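You operate a simulated robot arm through the tools that you are given. There is no shell and no other tool.

The job below is to be done with a simulated robot arm. You get a single attempt, and the scene is never put back.

## Task
Box the kitchen pack from the pink bag and tape the box shut.
Fine: it goes in the CUPS box; both flaps down, tape from end to end; the dispenser goes back. Set down upright: tape dispenser.

Only the result counts: the job must be done as asked and must still hold three seconds after the hand-in. Knocking over, shifting, dropping, spilling or breaking anything else fails it.

## Robot
A 5-joint arm with a two-finger parallel gripper, fixed in place. Base frame: the origin is at the foot of the arm, x ahead of it, y to its left, z up; the work surface is at about z = 740. Lengths are in mm, angles in degrees, forces in N, time in s.
It reaches about 1134 mm from its shoulder. Its first joint turns from -149.0 to 149.0 degrees. Payload 1.57 kg.
Tool frame: the origin (TCP) lies between the finger pads and is the grasp point; the fingertips stand 30 mm ahead of it; z points along the fingers, y is the line along which they close. Largest opening 110 mm; finger width 24, thickness 12; the body of the gripper, 48 by 112 mm, starts 78 mm behind the TCP.
Orientation is that of the tool frame in the base frame, as a unit quaternion [x, y, z, w]. With the fingers straight down and closing along the base's y, the tool's x points along the base's -x, its y along +y and its z along -z.

## Interface
- The arm moves only by the tool move_arm. Its argument "deltas" is a list of rows, each an object (a shift or turn left out is 0, a gripper value left out holds the last) with "angular": the turn, a rotation vector about the base's x, y, z in degrees, a list of three; "translation": the shift along the base's x, y, z in cm, a list of three; "gripper": the opening in per cent of the stroke, from 0 (shut) to 100 (fully open). In form: [{"angular": [ax, ay, az], "translation": [dx, dy, dz], "gripper": gripper}, ...]. A call has 1 to 20 rows; each row shifts and turns the commanded pose from where the row before left it. A row lasts 0.2 s, in which the tool goes at most 50 mm and 8.6 degrees; a call with a longer step from one row to the next is refused whole, and so is a gripper value outside its range. Where a pose cannot be reached the arm comes as near as it can. A force on the tool above 40 N (or 10 N above the force at the start of the call, whichever is more), or a blocked arm, ends the call early, and 0.2 s more pass. Each finger travels about 153 mm/s and halts on what it meets, pressing with about 41 N; the grip force reading is that of the motor and also rises with nothing between the fingers. The clock runs only during rows and for 0.2 s after the last one: add rows that do not move to give the fingers time. The reply holds the time, the measured pose of the TCP, the force on the tool along the base axes, the opening and the grip force, in the units named above and with some noise, with the torque about the TCP (base axes, N m) and any sound that the robot's microphone picked up, and new pictures: "show" is both (left out), scene, wrist or none.
- Cameras (640 x 400 px; columns grow to the right, rows downward): "scene" is fixed at [56.1, 647.3, 1615.6]; the picture's right is [-0.46, -0.89, 0.00], its down [-0.79, 0.41, -0.45] and it looks along [0.40, -0.21, -0.89] (base axes); focal length 214 px, centre (320, 200). "wrist" rides on the gripper at [70, 16, -141] in the tool frame; the picture's right is [-0.23, 0.97, 0.00], its down [-0.86, -0.20, -0.48] and it looks along [-0.47, -0.11, 0.88] (tool axes); focal length 222 px, centre (320, 200). There is no depth. A picture from a camera that has moved, and an enlarged one, comes with that camera's place and axes in the base frame and with its lens. The place of the scene camera against the robot may be out by one fixed shift of up to 18 mm in any direction.
- slide_trunk(by): slides the trunk up (or, below 0, down) by that many mm; the arm rides with it, the base frame stays. It gives what a move gives, with no picture.
- close_up(camera, box): a new picture of the part [left, top, right, bottom] of that camera's present view, enlarged. No time passes.
- sign_off(): hands the job in; it is judged then, once.

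Nothing tells you positions but the pictures and the camera data. Unless the task says otherwise, let go and move clear before handing in.

The tools are called after "Call:" by a JSON object that holds its "op" and its "data". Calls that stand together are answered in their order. move_arm: Moves the arm, as the interface text tells. Its arguments: {"type":"object","properties":{"deltas":{"type":"array"},"show":{"type":"string","enum":["both","scene","wrist","none"]}},"required":["deltas"]} The other tools are called the same way: slide_trunk (by) slides the trunk up or down; close_up (camera, box) takes an enlarged picture of a part of a camera's view; sign_off () hands the job in.

At the start:

```text
time: 0.0
tcp_pos: [499.7, 330.3, 1220.2]
orientation: [0.0, 1.0, 0.0, 0.001]
wrist_force: [-0.3, 0.0, 0.2]
wrist_torque: [-0.01, -0.02, 0.01]
width: 109.9
grip_force: 0.1
trunk travel left (down, up): [-954.0, 16.0]
```

scene: 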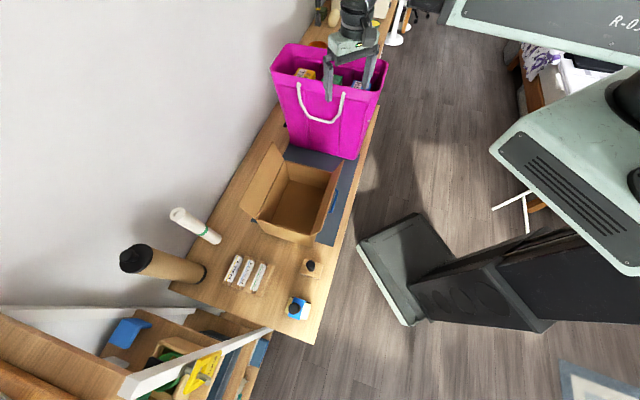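
wrist: 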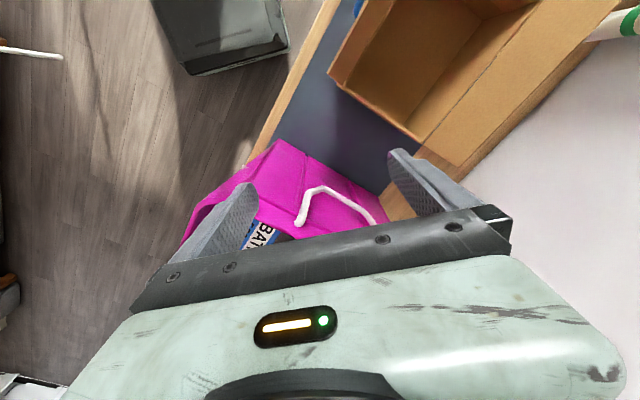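

I see a magenta bag with several packs in it, an open cardboard box with two flaps, and some small items on the worktop. I'll take enlarged pictures before moving anything.

Call:
{"op": "close_up", "data": {"camera": "scene", "box": [220, 120, 400, 260]}}

Call:
{"op": "close_up", "data": {"camera": "scene", "box": [260, 20, 400, 110]}}

Call:
{"op": "close_up", "data": {"camera": "scene", "box": [100, 190, 340, 350]}}

Call:
{"op": "close_up", "data": {"camera": "wrist", "box": [140, 0, 640, 300]}}

Call:
{"op": "close_up", "data": {"camera": "scene", "box": [0, 290, 280, 400]}}

Call:
{"op": "close_up", "data": {"camera": "scene", "box": [290, 0, 450, 60]}}

```text
2.86 times, centred on (310, 190) of scene
camera zoom: at [56.1, 647.3, 1615.6], right [-0.46, -0.89, 0.0], down [-0.79, 0.41, -0.45], along [0.4, -0.21, -0.89], focal length 613 px, centre (349, 229)
```

zoom: 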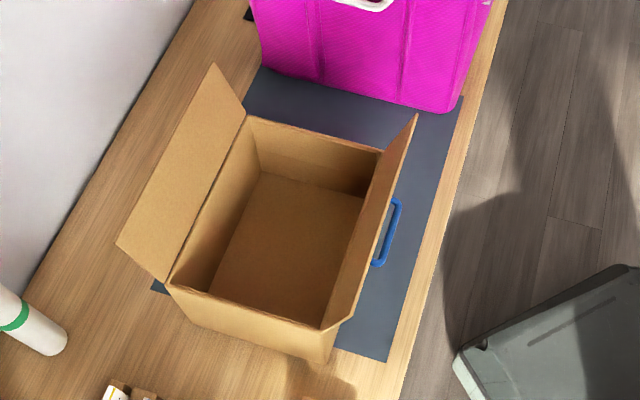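

```text
4.44 times, centred on (330, 65) of scene
camera zoom: at [56.1, 647.3, 1615.6], right [-0.46, -0.89, 0.0], down [-0.79, 0.41, -0.45], along [0.4, -0.21, -0.89], focal length 953 px, centre (276, 800)
```

zoom: 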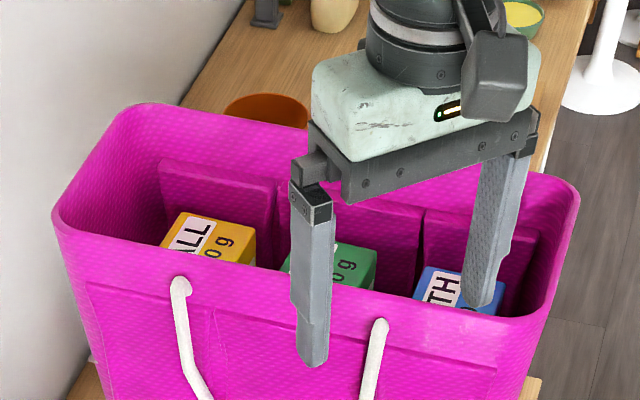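

```text
2.50 times, centred on (220, 270) of scene
camera zoom: at [56.1, 647.3, 1615.6], right [-0.46, -0.89, 0.0], down [-0.79, 0.41, -0.45], along [0.4, -0.21, -0.89], focal length 536 px, centre (570, 25)
```

zoom: 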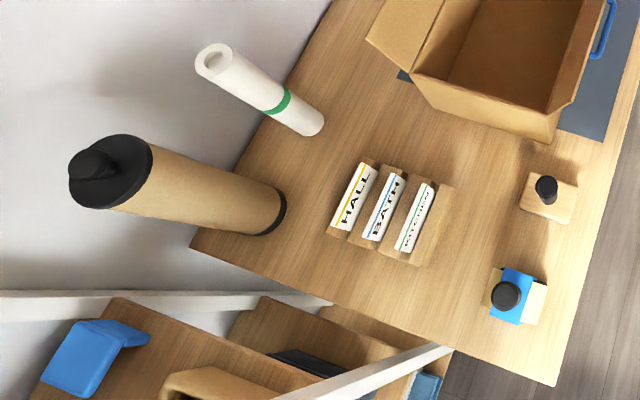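

```text
1.28 times, centred on (390, 150) of wrist
camera zoom: at [430.3, 346.5, 1361.2], right [0.23, 0.97, 0.0], down [0.86, -0.2, 0.48], along [0.47, -0.11, -0.88], focal length 284 px, centre (230, 264)
```

zoom: 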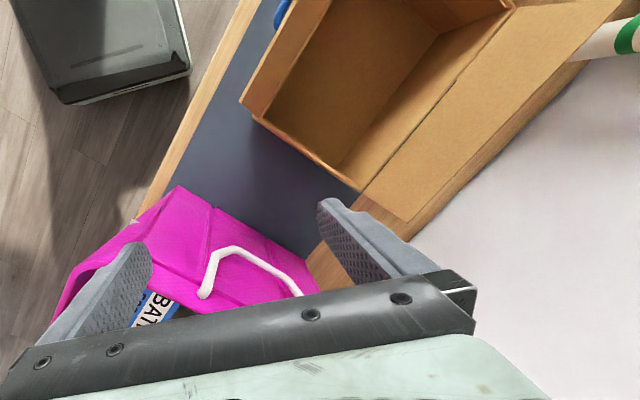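

```text
2.29 times, centred on (140, 345) of scene
camera zoom: at [56.1, 647.3, 1615.6], right [-0.46, -0.89, 0.0], down [-0.79, 0.41, -0.45], along [0.4, -0.21, -0.89], focal length 490 px, centre (731, -131)
```

zoom: 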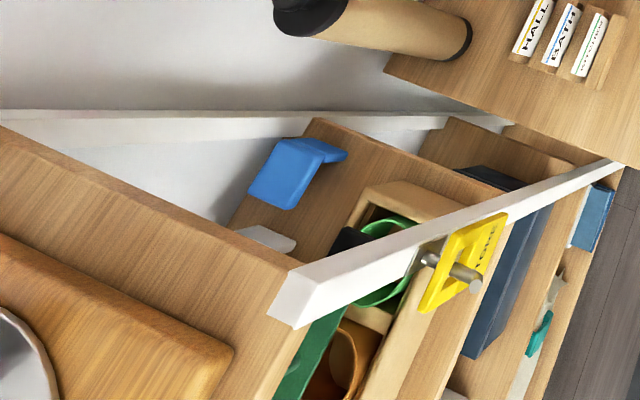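

```text
4.00 times, centred on (370, 30) of scene
camera zoom: at [56.1, 647.3, 1615.6], right [-0.46, -0.89, 0.0], down [-0.79, 0.41, -0.45], along [0.4, -0.21, -0.89], focal length 858 px, centre (120, 880)
```

zoom: 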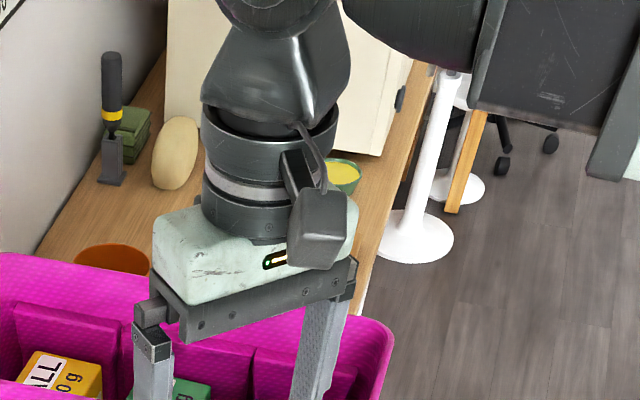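

The magenta bag holds at least a yellow HALL pack, a green pack and a blue BATH pack. I still have to find the tape dispenser and the CUPS marking, so I'm zooming in further.

Call:
{"op": "close_up", "data": {"camera": "scene", "box": [270, 245, 340, 335]}}

Call:
{"op": "close_up", "data": {"camera": "scene", "box": [210, 240, 280, 300]}}

Call:
{"op": "close_up", "data": {"camera": "scene", "box": [90, 310, 180, 370]}}

Call:
{"op": "close_up", "data": {"camera": "scene", "box": [150, 320, 280, 400]}}

Call:
{"op": "close_up", "data": {"camera": "scene", "box": [250, 60, 400, 160]}}

Call:
{"op": "close_up", "data": {"camera": "scene", "box": [340, 160, 640, 340]}}

Call:
{"op": "close_up", "data": {"camera": "scene", "box": [500, 30, 640, 130]}}

Call:
{"op": "close_up", "data": {"camera": "wrist", "box": [150, 120, 420, 290]}}

```text
4.44 times, centred on (305, 290) of scene
camera zoom: at [56.1, 647.3, 1615.6], right [-0.46, -0.89, 0.0], down [-0.79, 0.41, -0.45], along [0.4, -0.21, -0.89], focal length 953 px, centre (387, -200)
```

zoom: 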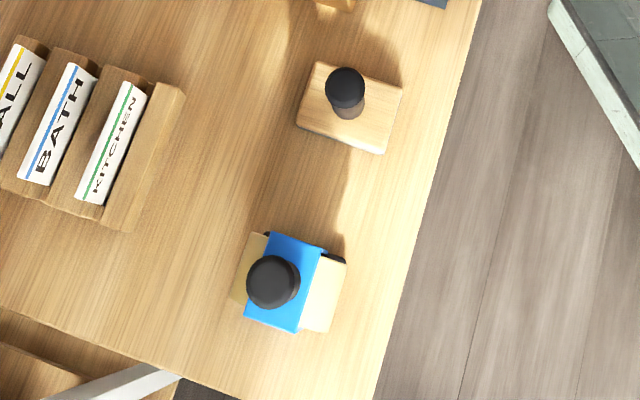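

```text
6.67 times, centred on (245, 270) of scene
camera zoom: at [56.1, 647.3, 1615.6], right [-0.46, -0.89, 0.0], down [-0.79, 0.41, -0.45], along [0.4, -0.21, -0.89], focal length 1430 px, centre (820, -267)
```

zoom: 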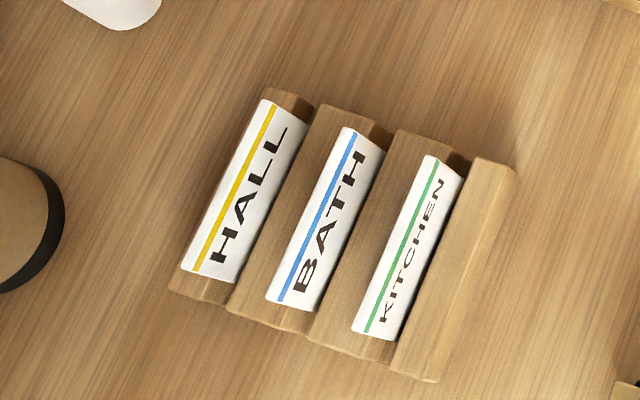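

```text
6.67 times, centred on (135, 340) of scene
camera zoom: at [56.1, 647.3, 1615.6], right [-0.46, -0.89, 0.0], down [-0.79, 0.41, -0.45], along [0.4, -0.21, -0.89], focal length 1430 px, centre (1553, -733)
```

zoom: 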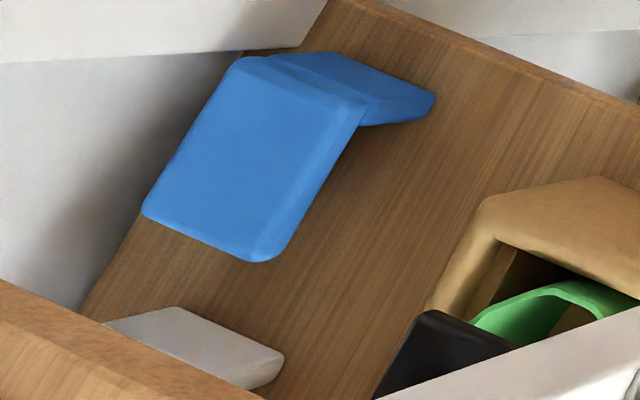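

```text
4.92 times, centred on (215, 360) of scene
camera zoom: at [56.1, 647.3, 1615.6], right [-0.46, -0.89, 0.0], down [-0.79, 0.41, -0.45], along [0.4, -0.21, -0.89], focal length 1056 px, centre (837, -588)
```

zoom: 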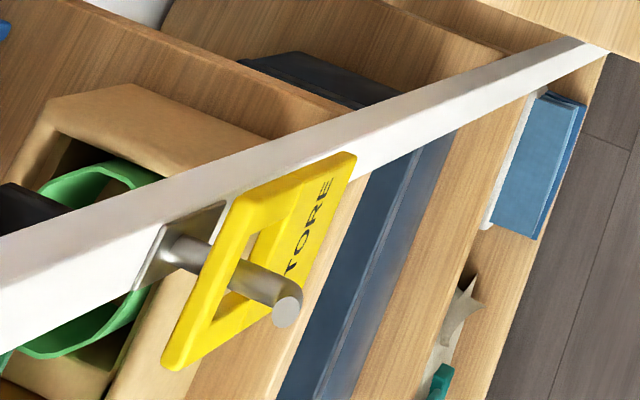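

```text
4.00 times, centred on (325, 110) of scene
camera zoom: at [56.1, 647.3, 1615.6], right [-0.46, -0.89, 0.0], down [-0.79, 0.41, -0.45], along [0.4, -0.21, -0.89], focal length 858 px, centre (300, 560)
```

zoom: 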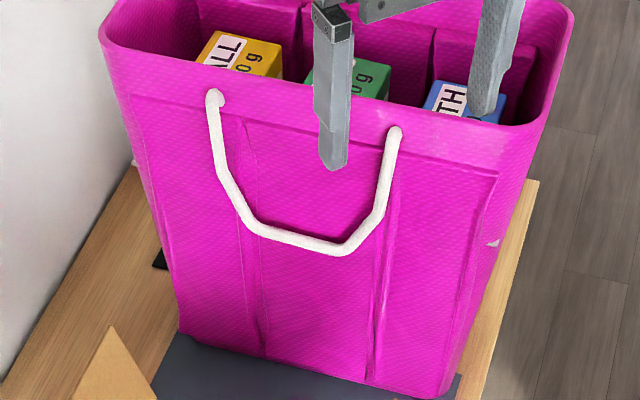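

```text
2.13 times, centred on (490, 250) of scene
camera zoom: at [56.1, 647.3, 1615.6], right [-0.46, -0.89, 0.0], down [-0.79, 0.41, -0.45], along [0.4, -0.21, -0.89], focal length 458 px, centre (-43, 93)
```

zoom: 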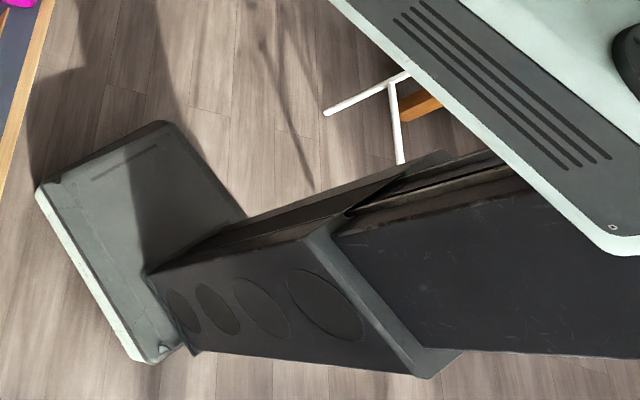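

```text
4.00 times, centred on (570, 80) of scene
camera zoom: at [56.1, 647.3, 1615.6], right [-0.46, -0.89, 0.0], down [-0.79, 0.41, -0.45], along [0.4, -0.21, -0.89], focal length 858 px, centre (-680, 680)
```

zoom: 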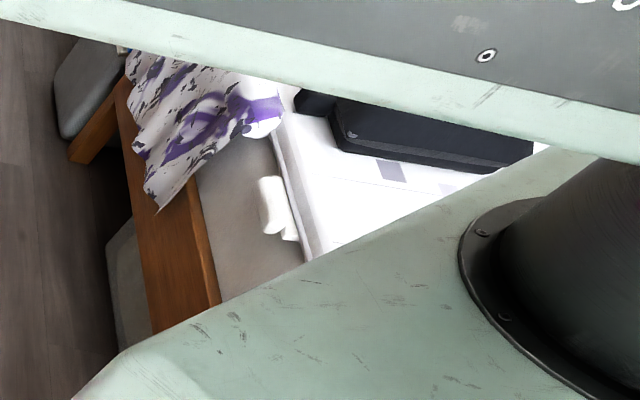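

```text
2.35 times, centred on (285, 205) of wrist
camera zoom: at [430.3, 346.5, 1361.2], right [0.23, 0.97, 0.0], down [0.86, -0.2, 0.48], along [0.47, -0.11, -0.88], focal length 523 px, centre (402, 188)
```

zoom: 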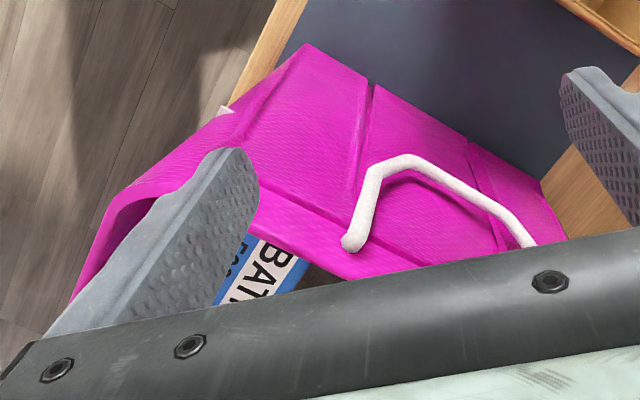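

The rack cards read HALL, BATH and KITCHEN, and the bag seems to hold three packs, with the green one in the middle. Next I'll raise the arm and move it over the bag to look straight in with the wrist camera.

Call:
{"op": "move_arm", "data": {"deltas": [{"translation": [0, 0, 4.5]}, {"translation": [0, 0, 4.5]}, {"translation": [0, 0, 4.5]}, {"translation": [4, -1.3, 0]}, {"translation": [4, -1.3, 0]}, {"translation": [4, -1.3, 0]}, {"translation": [4, -1.3, 0]}, {"translation": [4, -1.3, 0]}, {"translation": [0, 0, 0]}], "show": "both"}}

```text
time: 2.0
tcp_pos: [699.6, 266.3, 1221.2]
orientation: [0.0, 1.0, 0.0, 0.0]
wrist_force: [-0.6, 0.2, 0.6]
wrist_torque: [0.0, 0.03, 0.0]
width: 110.0
grip_force: 0.0
out of reach, approached as far as the arm can: row 1, 2, 3
trunk travel left (down, up): [-954.0, 16.0]
camera wrist: at [630.5, 281.8, 1361.3], right [0.23, 0.97, 0.0], down [0.86, -0.2, 0.48], along [0.47, -0.11, -0.88], focal length 222 px, centre (320, 200)
```

scene: 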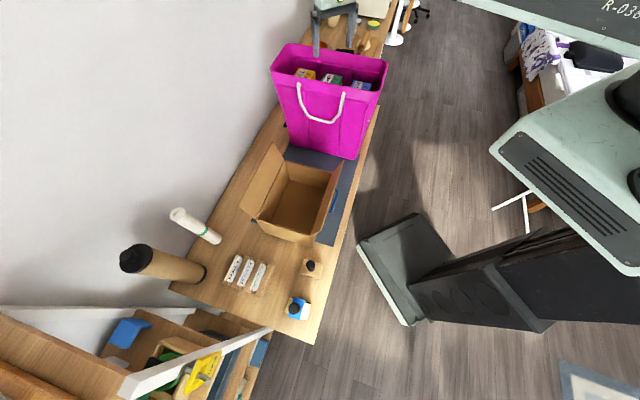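
wrist: 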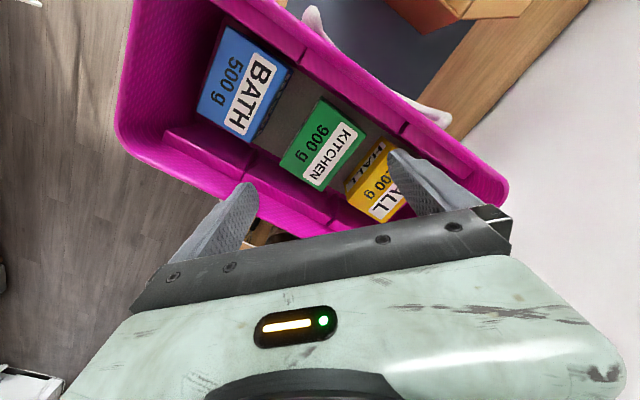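

The packs read BATH 500 g, KITCHEN 900 g and HALL 400 g, so green is the one I want. I'll take enlarged views to work out its position and top height from both cameras.

Call:
{"op": "close_up", "data": {"camera": "scene", "box": [265, 35, 395, 115]}}

Call:
{"op": "close_up", "data": {"camera": "wrist", "box": [110, 0, 350, 150]}}

Call:
{"op": "close_up", "data": {"camera": "wrist", "box": [250, 80, 530, 255]}}

Call:
{"op": "close_up", "data": {"camera": "wrist", "box": [290, 0, 640, 160]}}

```text
4.92 times, centred on (330, 75) of scene
camera zoom: at [56.1, 647.3, 1615.6], right [-0.46, -0.89, 0.0], down [-0.79, 0.41, -0.45], along [0.4, -0.21, -0.89], focal length 1056 px, centre (271, 815)
```

zoom: 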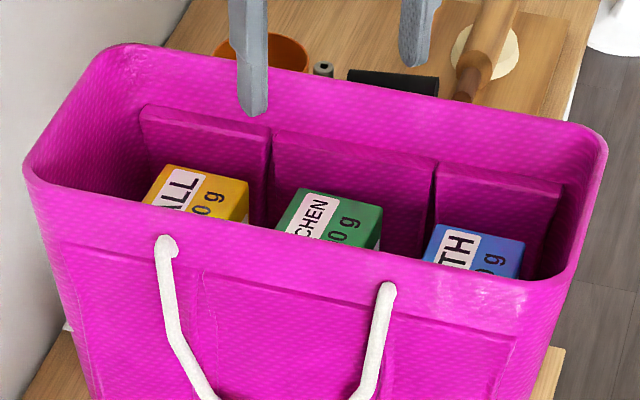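

```text
2.67 times, centred on (230, 75) of wrist
camera zoom: at [630.5, 281.8, 1361.3], right [0.23, 0.97, 0.0], down [0.86, -0.2, 0.48], along [0.47, -0.11, -0.88], focal length 592 px, centre (560, 533)
```

zoom: 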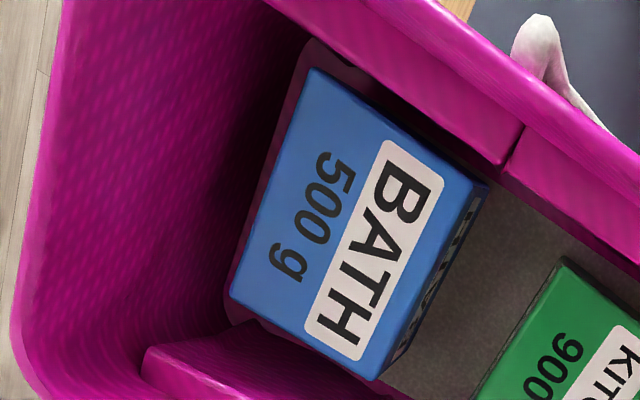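

```text
2.29 times, centred on (390, 168) of wrist
camera zoom: at [630.5, 281.8, 1361.3], right [0.23, 0.97, 0.0], down [0.86, -0.2, 0.48], along [0.47, -0.11, -0.88], focal length 508 px, centre (160, 274)
```

zoom: 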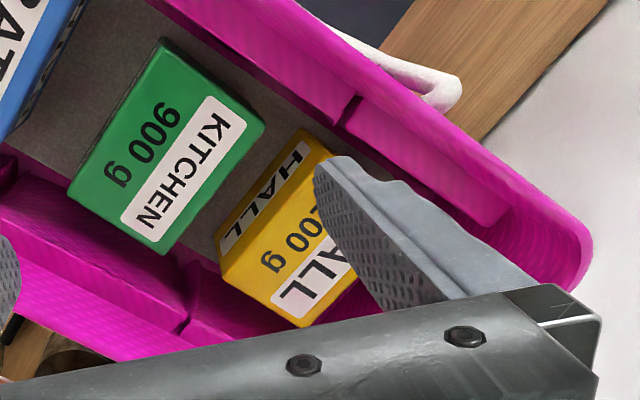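

```text
1.83 times, centred on (465, 80) of wrist
camera zoom: at [630.5, 281.8, 1361.3], right [0.23, 0.97, 0.0], down [0.86, -0.2, 0.48], along [0.47, -0.11, -0.88], focal length 406 px, centre (55, 419)
```

zoom: 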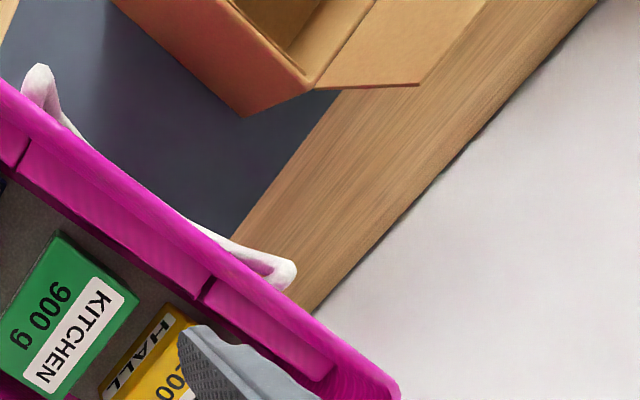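

The KITCHEN pack's top works out at about z ≈ 1106, near (725, 245). I'll check how high the arm can go from here and use the second viewpoint to triangulate more accurately.

Call:
{"op": "slide_trunk", "data": {"by": 16}}

Call:
{"op": "move_arm", "data": {"deltas": [{"translation": [0, 0, 4]}, {"translation": [0, 0, 4]}, {"translation": [0, 0, 0]}], "show": "wrist"}}

```text
time: 2.6
tcp_pos: [700.2, 266.7, 1236.2]
orientation: [0.0, 1.0, 0.0, 0.0]
wrist_force: [0.4, -0.1, 0.2]
wrist_torque: [0.0, 0.0, -0.01]
width: 110.1
grip_force: 0.0
trunk travel left (down, up): [-970.0, 0.0]
```

```text
time: 3.4
tcp_pos: [700.4, 266.4, 1236.5]
orientation: [0.001, 1.0, -0.001, -0.001]
wrist_force: [-0.6, -0.7, -0.7]
wrist_torque: [0.01, -0.01, 0.04]
width: 109.8
grip_force: 0.1
out of reach, approached as far as the arm can: row 1, 2
trunk travel left (down, up): [-970.0, 0.0]
camera wrist: at [630.5, 282.0, 1377.2], right [0.23, 0.97, 0.0], down [0.86, -0.2, 0.48], along [0.47, -0.11, -0.88], focal length 222 px, centre (320, 200)
```

wrist: 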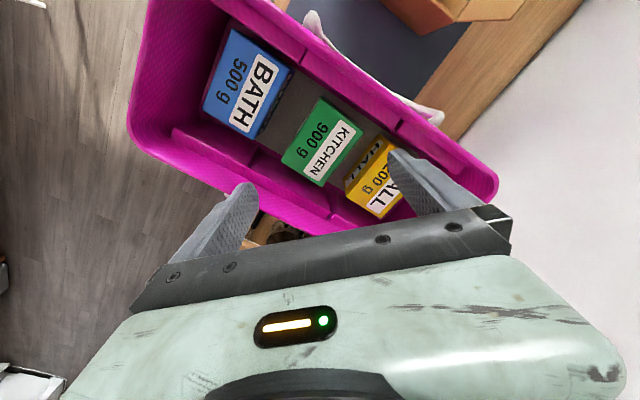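

Tool-down, the arm tops out at z ≈ 1236, and the bag rim looks to be near z ≈ 1160. I'll try tilting the tool outward while raising it, to see whether that gives extra lift.

Call:
{"op": "move_arm", "data": {"deltas": [{"angular": [2.8, -7.5, 0], "translation": [0, 0, 1]}, {"angular": [2.8, -7.5, 0], "translation": [0, 0, 3]}, {"angular": [2.8, -7.5, 0], "translation": [0, 0, 3]}, {"translation": [0, 0, 3]}, {"translation": [0, 0, 0]}], "show": "wrist"}}

```text
time: 4.6
tcp_pos: [701.0, 266.2, 1257.7]
orientation: [0.0, 0.978, 0.073, 0.195]
wrist_force: [-0.8, -0.1, -0.1]
wrist_torque: [0.02, 0.01, 0.0]
width: 109.8
grip_force: 0.0
out of reach, approached as far as the arm can: row 1, 2, 3, 4
trunk travel left (down, up): [-970.0, 0.0]
camera wrist: at [581.2, 263.8, 1361.3], right [0.18, 0.96, 0.23], down [0.61, -0.29, 0.74], along [0.77, 0.0, -0.64], focal length 222 px, centre (320, 200)
```

wrist: 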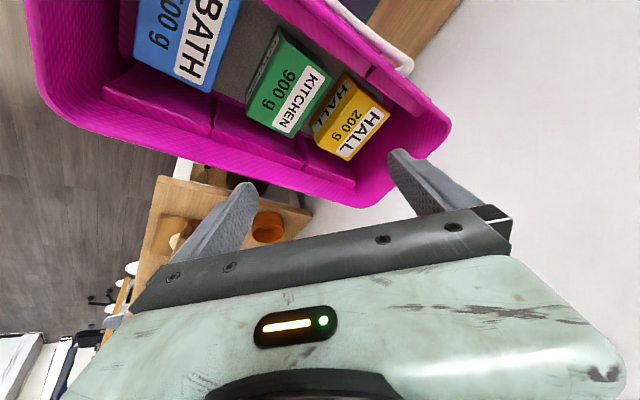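

Tilting gains some height: 24° gives about 21 mm more. This view also shows the pack's sides, so I'll zoom in to triangulate and estimate the pack's height.

Call:
{"op": "close_up", "data": {"camera": "wrist", "box": [230, 0, 390, 150]}}

Call:
{"op": "close_up", "data": {"camera": "wrist", "box": [20, 0, 460, 220]}}

```text
2.67 times, centred on (310, 75) of wrist
camera zoom: at [581.2, 263.8, 1361.3], right [0.18, 0.96, 0.23], down [0.61, -0.29, 0.74], along [0.77, 0.0, -0.64], focal length 592 px, centre (347, 533)
```

zoom: 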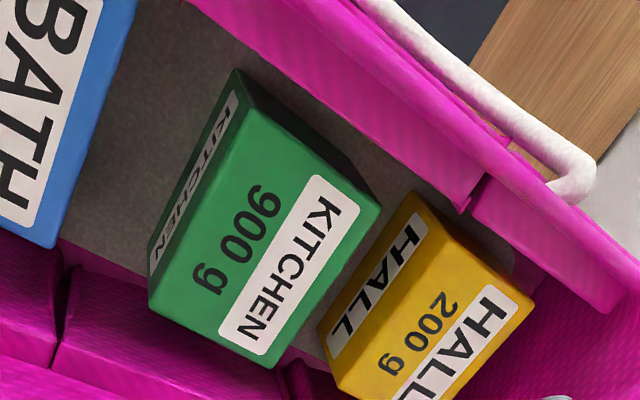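

```text
1.45 times, centred on (240, 110) of wrist
camera zoom: at [581.2, 263.8, 1361.3], right [0.18, 0.96, 0.23], down [0.61, -0.29, 0.74], along [0.77, 0.0, -0.64], focal length 323 px, centre (436, 331)
```

zoom: 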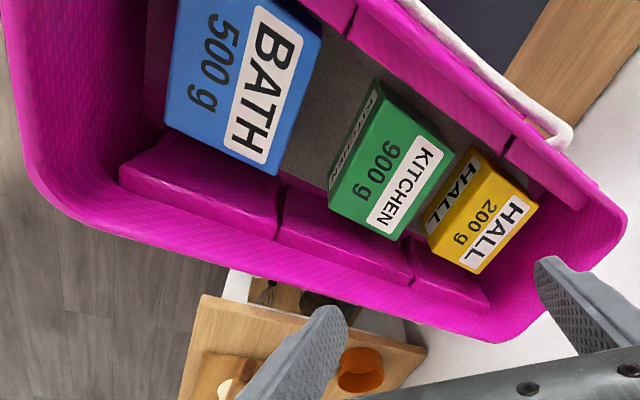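

The KITCHEN pack looks to be about 65 × 90 × 60 mm, sitting on a raised floor inside the bag. I'll square the tool up again and spin it to line up with the bag, then take two parallel views to measure better.

Call:
{"op": "move_arm", "data": {"deltas": [{"angular": [-2.8, 7.5, 0], "translation": [0, 0, -0.8]}, {"angular": [-2.8, 7.5, 0], "translation": [0, 0, -0.8]}, {"angular": [-2.8, 7.5, 0], "translation": [0, 0, -0.8]}, {"angular": [0, 0, -7.5]}, {"angular": [0, 0, -7.5]}, {"angular": [0, 0, -7.5]}, {"angular": [0, 0, -7.5]}, {"angular": [0, 0, -7.5]}, {"angular": [0, 0, -7.5]}, {}], "show": "wrist"}}

```text
time: 6.8
tcp_pos: [698.6, 264.3, 1236.9]
orientation: [0.384, 0.923, 0.0, 0.0]
wrist_force: [0.4, 0.4, 0.2]
wrist_torque: [-0.02, 0.0, 0.02]
width: 110.0
grip_force: 0.0
out of reach, approached as far as the arm can: row 1, 3
trunk travel left (down, up): [-970.0, 0.0]
camera wrist: at [661.5, 325.4, 1377.2], right [0.85, 0.53, 0.0], down [0.46, -0.75, 0.48], along [0.25, -0.41, -0.88], focal length 222 px, centre (320, 200)
```

wrist: 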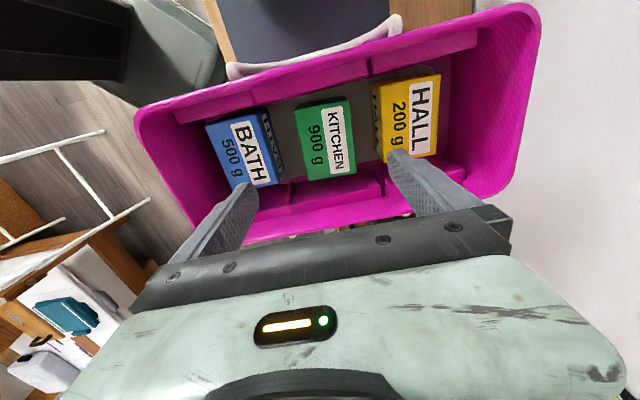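

The tool is now aligned with the bag. I'll zoom in here, then move sideways and take the same view for stereo.

Call:
{"op": "close_up", "data": {"camera": "wrist", "box": [190, 60, 450, 220]}}

Call:
{"op": "close_up", "data": {"camera": "wrist", "box": [120, 0, 560, 250]}}

Call:
{"op": "move_arm", "data": {"deltas": [{"translation": [3.5, -3.5, 0]}, {"translation": [3.5, -3.5, 0]}, {}], "show": "both"}}

Call:
{"op": "close_up", "data": {"camera": "wrist", "box": [190, 0, 450, 160]}}

Call:
{"op": "close_up", "data": {"camera": "wrist", "box": [120, 0, 560, 250]}}

```text
2.46 times, centred on (320, 140) of wrist
camera zoom: at [661.5, 325.4, 1377.2], right [0.85, 0.53, 0.0], down [0.46, -0.75, 0.48], along [0.25, -0.41, -0.88], focal length 547 px, centre (320, 348)
```

zoom: 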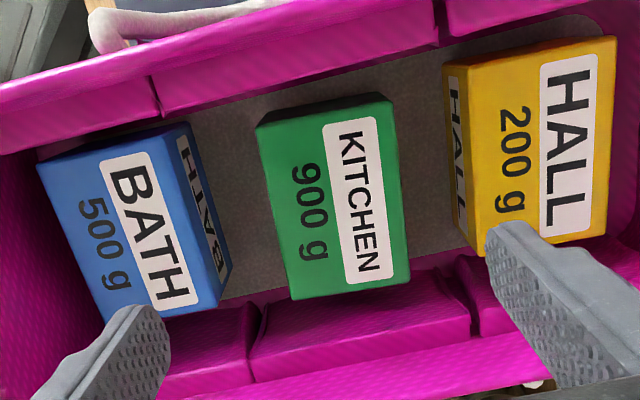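

```text
1.45 times, centred on (340, 125) of wrist
camera zoom: at [661.5, 325.4, 1377.2], right [0.85, 0.53, 0.0], down [0.46, -0.75, 0.48], along [0.25, -0.41, -0.88], focal length 323 px, centre (291, 309)
```

zoom: 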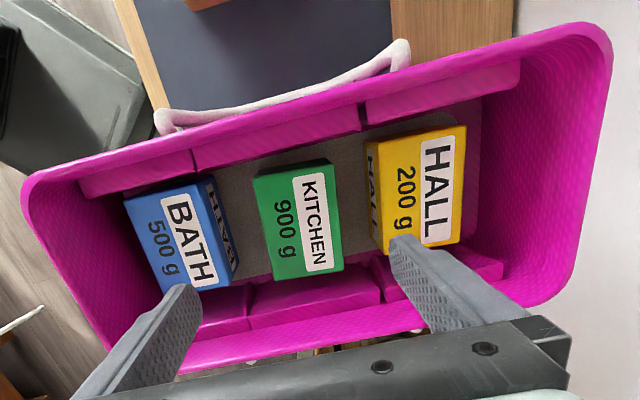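

```text
time: 7.6
tcp_pos: [768.5, 194.4, 1236.3]
orientation: [0.383, 0.924, 0.0, 0.0]
wrist_force: [-0.9, 0.5, 0.5]
wrist_torque: [0.02, -0.01, 0.01]
width: 109.9
grip_force: 0.0
trunk travel left (down, up): [-970.0, 0.0]
camera wrist: at [730.2, 255.5, 1377.2], right [0.85, 0.53, 0.0], down [0.46, -0.75, 0.48], along [0.25, -0.41, -0.88], focal length 222 px, centre (320, 200)
```

scene: 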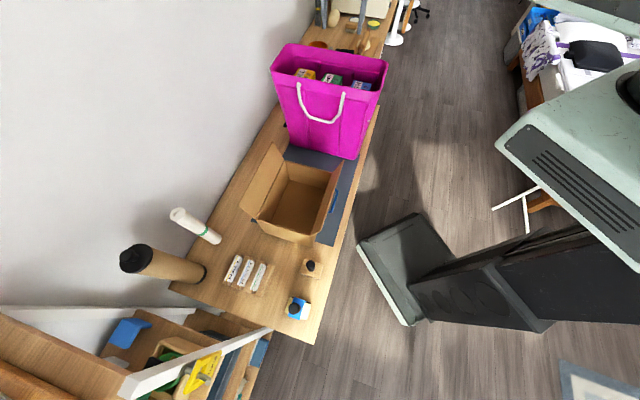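
wrist: 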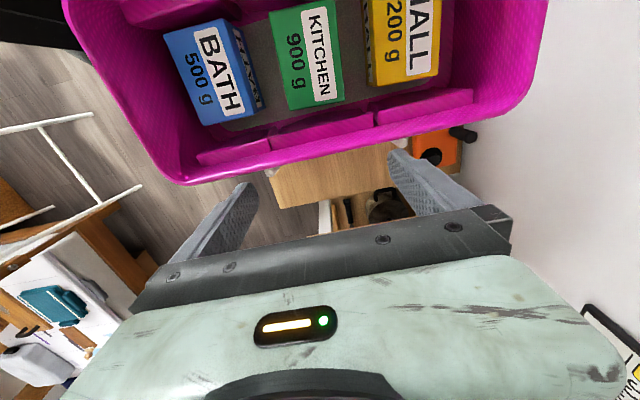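

```text
2.46 times, centred on (320, 80) of wrist
camera zoom: at [730.2, 255.5, 1377.2], right [0.85, 0.53, 0.0], down [0.46, -0.75, 0.48], along [0.25, -0.41, -0.88], focal length 547 px, centre (320, 495)
```

zoom: 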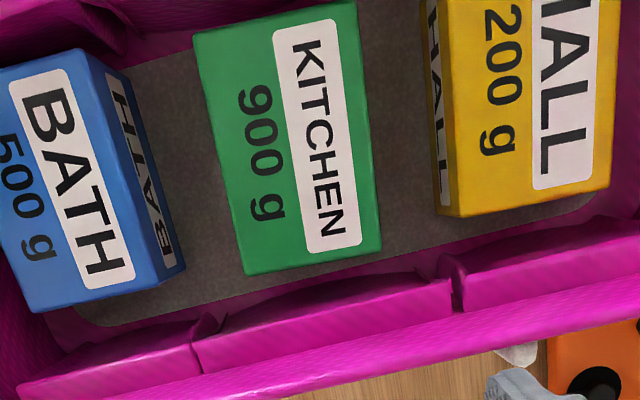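

```text
1.45 times, centred on (340, 125) of wrist
camera zoom: at [730.2, 255.5, 1377.2], right [0.85, 0.53, 0.0], down [0.46, -0.75, 0.48], along [0.25, -0.41, -0.88], focal length 323 px, centre (291, 309)
```

zoom: 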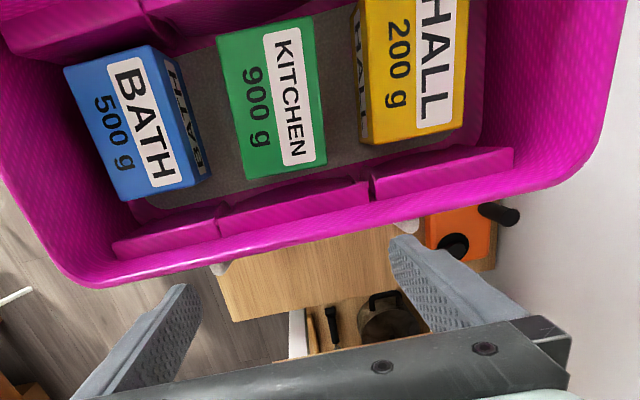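

Stereo puts the KITCHEN pack at about 70 × 99 mm, top z ≈ 1073, centre ≈ (709, 266), turned about 4°. The gaps to its neighbours are around 40 mm and the rim is at z ≈ 1129. I'll line up above it with the fingers partly open.

Call:
{"op": "move_arm", "data": {"deltas": [{"translation": [-2.95, 3.57, 0], "gripper": 88}, {"translation": [-2.95, 3.57, 0], "angular": [0, 0, -3.8]}, {"translation": [0, 0, -4]}, {"translation": [0, 0, -4]}, {}], "show": "both"}}

Call:
{"op": "close_up", "data": {"camera": "wrist", "box": [160, 60, 480, 240]}}

Call:
{"op": "close_up", "data": {"camera": "scene", "box": [265, 15, 395, 105]}}

```text
time: 8.8
tcp_pos: [707.9, 266.7, 1237.8]
orientation: [0.413, 0.911, 0.001, 0.0]
wrist_force: [0.5, -0.1, -0.1]
wrist_torque: [-0.04, 0.02, 0.0]
width: 96.7
grip_force: 0.1
out of reach, approached as far as the arm can: row 3, 4
trunk travel left (down, up): [-970.0, 0.0]
camera wrist: at [674.3, 328.6, 1377.1], right [0.88, 0.47, 0.0], down [0.41, -0.77, 0.48], along [0.22, -0.42, -0.88], focal length 222 px, centre (320, 200)
```

scene: 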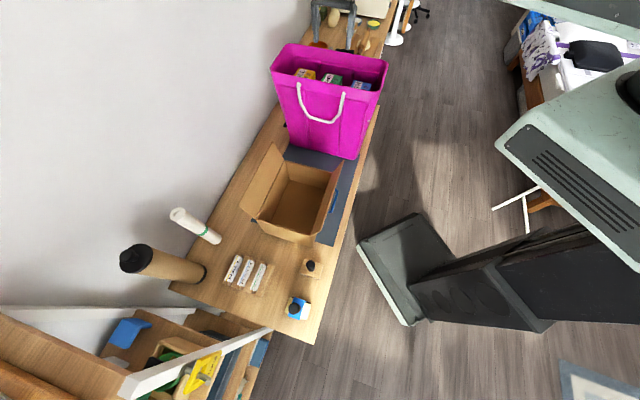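
wrist: 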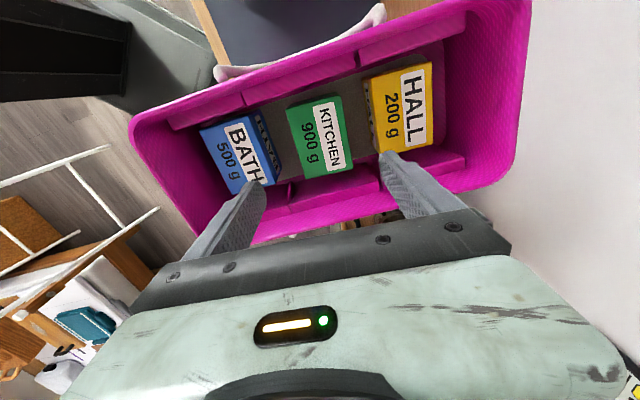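

```text
2.00 times, centred on (320, 150) of wrist
camera zoom: at [674.3, 328.6, 1377.1], right [0.88, 0.47, 0.0], down [0.41, -0.77, 0.48], along [0.22, -0.42, -0.88], focal length 444 px, centre (320, 300)
```

zoom: 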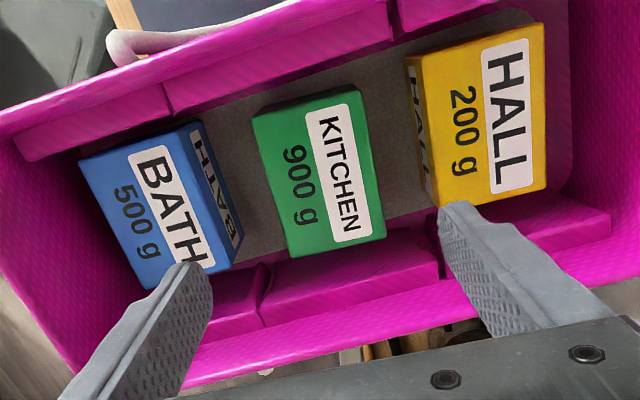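

```text
4.44 times, centred on (330, 60) of scene
camera zoom: at [56.1, 647.3, 1615.6], right [-0.46, -0.89, 0.0], down [-0.79, 0.41, -0.45], along [0.4, -0.21, -0.89], focal length 953 px, centre (276, 822)
```

zoom: 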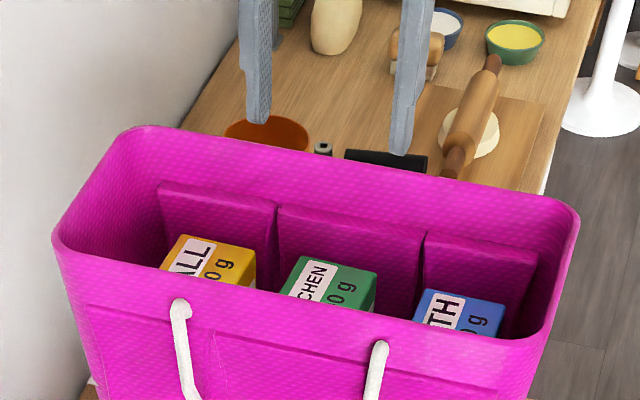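

The arm itself can't change height with the tool pointing down, so all vertical motion has to come from the trunk. The tool is centred over the KITCHEN pack, so I'll lower the trunk in stages.

Call:
{"op": "slide_trunk", "data": {"by": -120}}

Call:
{"op": "move_arm", "data": {"deltas": [{}], "show": "both"}}

Call:
{"op": "close_up", "data": {"camera": "wrist", "box": [160, 60, 480, 260]}}

Call:
{"op": "close_up", "data": {"camera": "scene", "box": [265, 15, 395, 105]}}

```text
time: 10.3
tcp_pos: [707.5, 265.0, 1115.8]
orientation: [0.413, 0.911, 0.0, 0.0]
wrist_force: [0.3, 0.2, -0.6]
wrist_torque: [0.01, -0.03, 0.03]
width: 96.7
grip_force: 0.0
trunk travel left (down, up): [-850.0, 120.0]
```

```text
time: 10.7
tcp_pos: [708.3, 265.5, 1116.9]
orientation: [0.413, 0.911, 0.0, 0.0]
wrist_force: [-1.0, 0.7, -0.2]
wrist_torque: [0.02, -0.01, 0.03]
width: 96.8
grip_force: 0.0
trunk travel left (down, up): [-850.0, 120.0]
camera wrist: at [674.3, 328.6, 1257.2], right [0.88, 0.47, 0.0], down [0.41, -0.77, 0.48], along [0.23, -0.42, -0.88], focal length 222 px, centre (320, 200)
```

scene: 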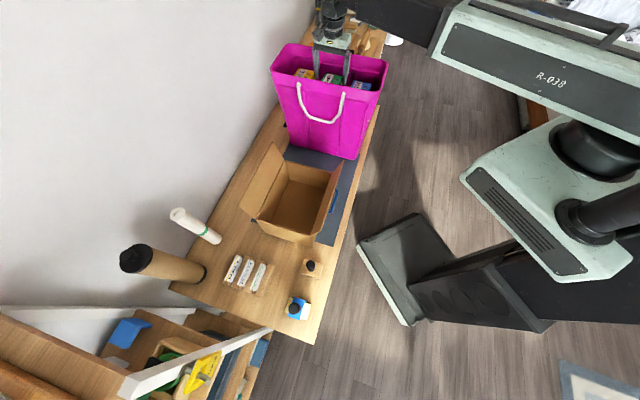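
wrist: 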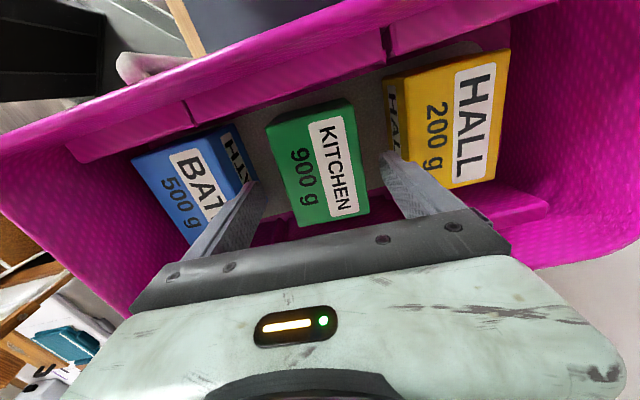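

```text
2.00 times, centred on (320, 160) of wrist
camera zoom: at [674.3, 328.6, 1257.2], right [0.88, 0.47, 0.0], down [0.41, -0.77, 0.48], along [0.23, -0.42, -0.88], focal length 444 px, centre (320, 280)
```

zoom: 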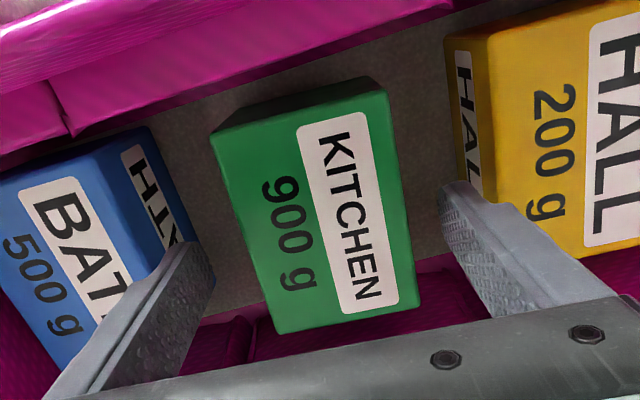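

```text
4.44 times, centred on (330, 60) of scene
camera zoom: at [56.1, 647.3, 1615.6], right [-0.46, -0.89, 0.0], down [-0.79, 0.41, -0.45], along [0.4, -0.21, -0.89], focal length 953 px, centre (276, 822)
```

zoom: 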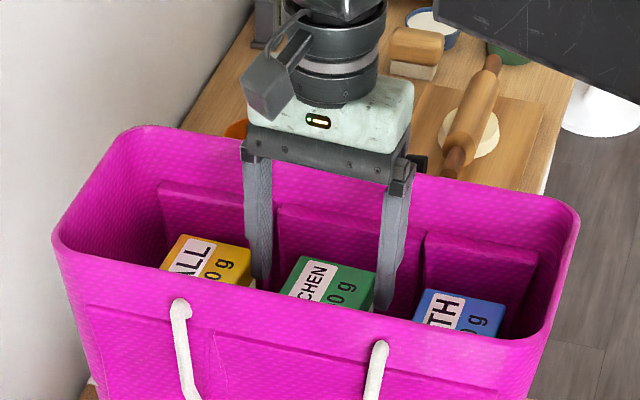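

The fingers straddle the pack evenly, with clearance to HALL and BATH. I'll go down another 62 mm and close on it.

Call:
{"op": "slide_trunk", "data": {"by": -62}}

Call:
{"op": "move_arm", "data": {"deltas": [{"gripper": 50}, {"gripper": 50}, {"gripper": 50}], "show": "both"}}

```text
time: 11.8
tcp_pos: [707.6, 266.3, 1054.1]
orientation: [0.413, 0.911, 0.0, 0.0]
wrist_force: [-0.6, -0.2, 0.2]
wrist_torque: [-0.04, 0.0, -0.02]
width: 96.8
grip_force: 0.2
trunk travel left (down, up): [-788.0, 182.0]
```

```text
time: 12.6
tcp_pos: [709.0, 266.5, 1055.0]
orientation: [0.413, 0.911, 0.0, 0.0]
wrist_force: [4.9, 3.2, 4.7]
wrist_torque: [0.09, -0.44, 0.18]
width: 72.0
grip_force: 40.8
trunk travel left (down, up): [-788.0, 182.0]
camera wrist: at [674.5, 328.8, 1195.1], right [0.88, 0.47, 0.0], down [0.41, -0.77, 0.48], along [0.23, -0.42, -0.88], focal length 222 px, centre (320, 200)
```

scene: 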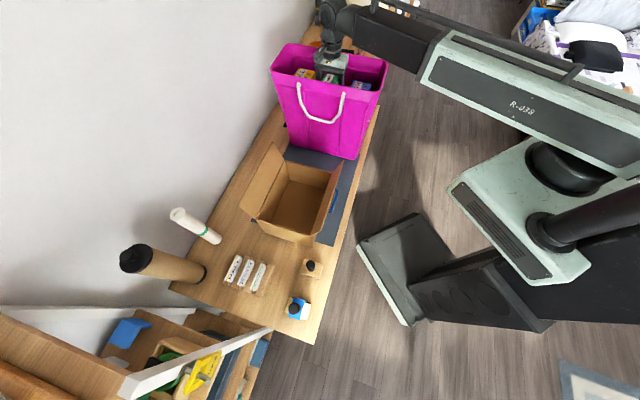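
wrist: 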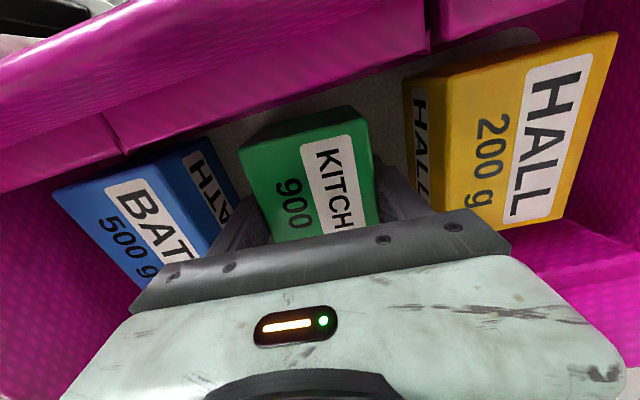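

The pack is gripped at 72 mm wide with about 41 N. I'll lift a little first, check it, then raise to the top.

Call:
{"op": "slide_trunk", "data": {"by": 25}}

Call:
{"op": "move_arm", "data": {"deltas": [{}], "show": "wrist"}}

```text
time: 13.3
tcp_pos: [708.4, 266.6, 1079.9]
orientation: [0.413, 0.911, -0.001, 0.0]
wrist_force: [-0.3, 0.0, -8.8]
wrist_torque: [0.01, 0.01, -0.04]
width: 71.9
grip_force: 40.5
trunk travel left (down, up): [-813.0, 157.0]
```

```text
time: 13.7
tcp_pos: [709.4, 265.1, 1078.3]
orientation: [0.413, 0.911, 0.0, 0.0]
wrist_force: [0.0, -0.2, -9.0]
wrist_torque: [0.03, 0.01, -0.02]
width: 71.8
grip_force: 40.7
trunk travel left (down, up): [-813.0, 157.0]
camera wrist: at [675.0, 328.8, 1219.6], right [0.88, 0.47, 0.0], down [0.41, -0.77, 0.48], along [0.22, -0.42, -0.88], focal length 222 px, centre (320, 200)
```

wrist: 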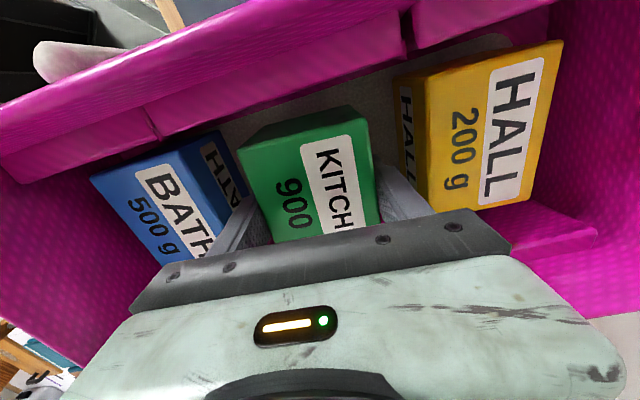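

It weighs about 9 N, which fits 900 g, and it's held securely. I'll raise the trunk all the way.

Call:
{"op": "slide_trunk", "data": {"by": 157}}

Call:
{"op": "move_arm", "data": {"deltas": [{}], "show": "both"}}

Call:
{"op": "close_up", "data": {"camera": "scene", "box": [220, 120, 400, 260]}}

Call:
{"op": "close_up", "data": {"camera": "scene", "box": [265, 0, 395, 90]}}

```text
time: 15.5
tcp_pos: [708.8, 266.8, 1236.7]
orientation: [0.413, 0.911, 0.0, 0.0]
wrist_force: [0.1, -0.6, -9.0]
wrist_torque: [0.03, 0.02, -0.03]
width: 72.0
grip_force: 40.7
trunk travel left (down, up): [-970.0, 0.0]
```

```text
time: 15.9
tcp_pos: [709.7, 265.0, 1236.5]
orientation: [0.413, 0.911, 0.0, 0.0]
wrist_force: [-0.2, -0.2, -8.6]
wrist_torque: [0.03, 0.02, -0.02]
width: 71.8
grip_force: 40.9
trunk travel left (down, up): [-970.0, 0.0]
camera wrist: at [675.1, 328.9, 1376.6], right [0.88, 0.47, 0.0], down [0.41, -0.77, 0.48], along [0.22, -0.42, -0.88], focal length 222 px, centre (320, 200)
```

scene: 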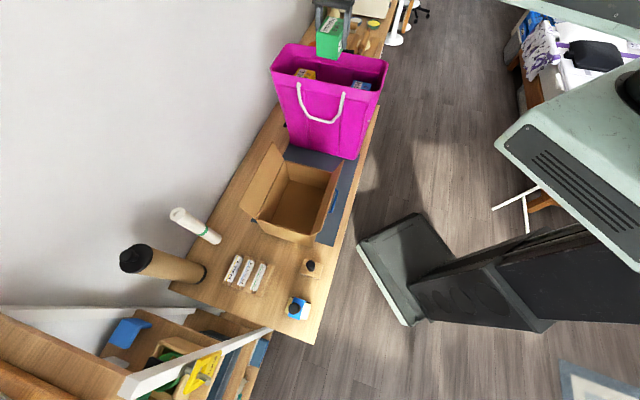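
wrist: 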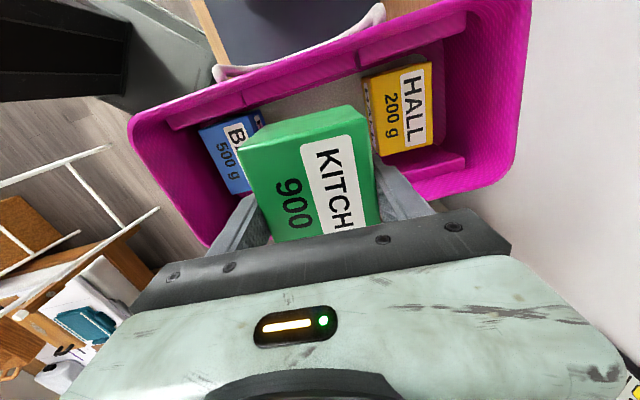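

```text
2.86 times, centred on (310, 190) of scene
camera zoom: at [56.1, 647.3, 1615.6], right [-0.46, -0.89, 0.0], down [-0.79, 0.41, -0.45], along [0.4, -0.21, -0.89], focal length 613 px, centre (349, 229)
```

zoom: 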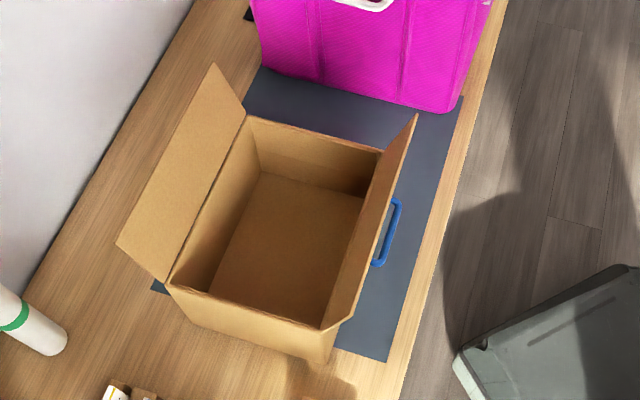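

```text
4.44 times, centred on (330, 45) of scene
camera zoom: at [56.1, 647.3, 1615.6], right [-0.46, -0.89, 0.0], down [-0.79, 0.41, -0.45], along [0.4, -0.21, -0.89], focal length 953 px, centre (276, 889)
```

zoom: 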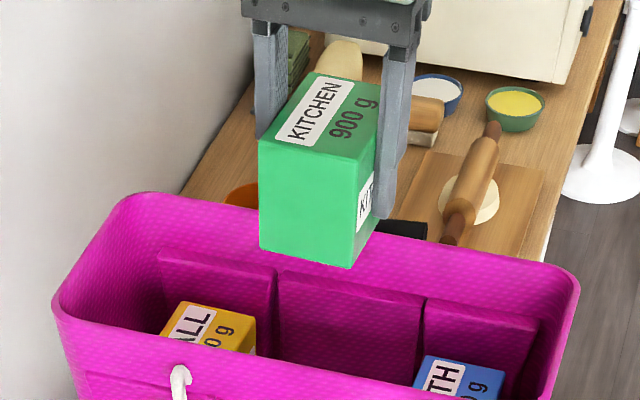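

The pack is clear of the bag. By my estimate the box opening is centred near (434, 549) with its rim at about z ≈ 911. I'll carry the pack across at full height and look at the box from above.

Call:
{"op": "move_arm", "data": {"deltas": [{"translation": [-2.0, 2.0, 0]}, {"translation": [-2.8, 2.9, 0]}, {"translation": [-2.8, 2.9, 0]}, {"translation": [-2.8, 2.9, 0]}, {"translation": [-2.8, 2.9, 0]}, {"translation": [-2.8, 2.9, 0]}, {"translation": [-2.8, 2.9, 0]}, {"translation": [-2.8, 2.9, 0]}, {"translation": [-2.8, 2.9, 0]}, {"translation": [-1.6, 1.6, 0]}, {}], "show": "both"}}

Call:
{"op": "close_up", "data": {"camera": "wrist", "box": [80, 0, 560, 260]}}

Call:
{"op": "close_up", "data": {"camera": "scene", "box": [220, 120, 400, 260]}}

```text
time: 18.3
tcp_pos: [449.0, 534.2, 1236.7]
orientation: [0.413, 0.911, 0.0, -0.001]
wrist_force: [0.1, -0.4, -9.0]
wrist_torque: [-0.02, 0.01, -0.02]
width: 72.2
grip_force: 41.1
trunk travel left (down, up): [-970.0, 0.0]
camera wrist: at [414.9, 597.3, 1376.7], right [0.88, 0.47, 0.0], down [0.41, -0.77, 0.48], along [0.22, -0.42, -0.88], focal length 222 px, centre (320, 200)
```

scene: 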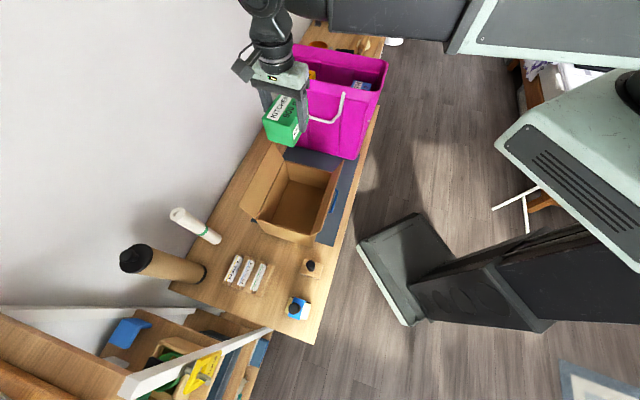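
wrist: 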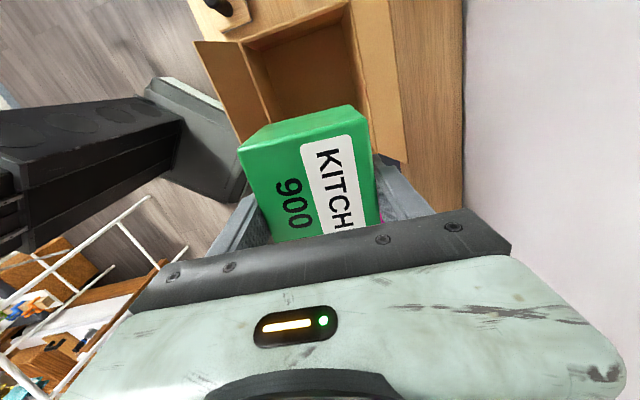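

```text
1.33 times, centred on (320, 130) of wrist
camera zoom: at [414.9, 597.3, 1376.7], right [0.88, 0.47, 0.0], down [0.41, -0.77, 0.48], along [0.22, -0.42, -0.88], focal length 296 px, centre (320, 293)
```

zoom: 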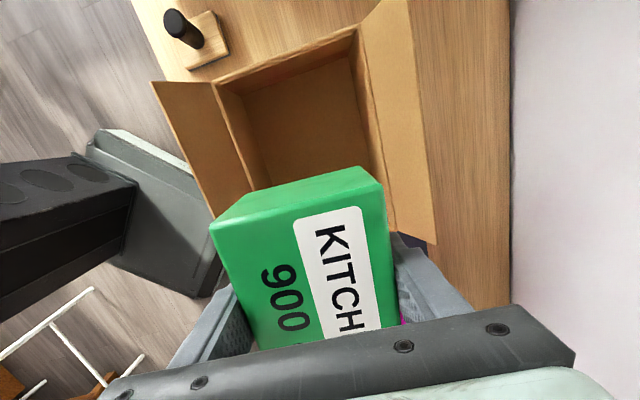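

```text
2.86 times, centred on (310, 190) of scene
camera zoom: at [56.1, 647.3, 1615.6], right [-0.46, -0.89, 0.0], down [-0.79, 0.41, -0.45], along [0.4, -0.21, -0.89], focal length 613 px, centre (349, 229)
```

zoom: 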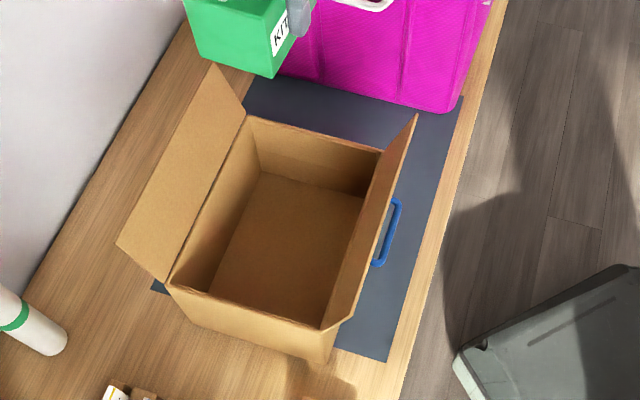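

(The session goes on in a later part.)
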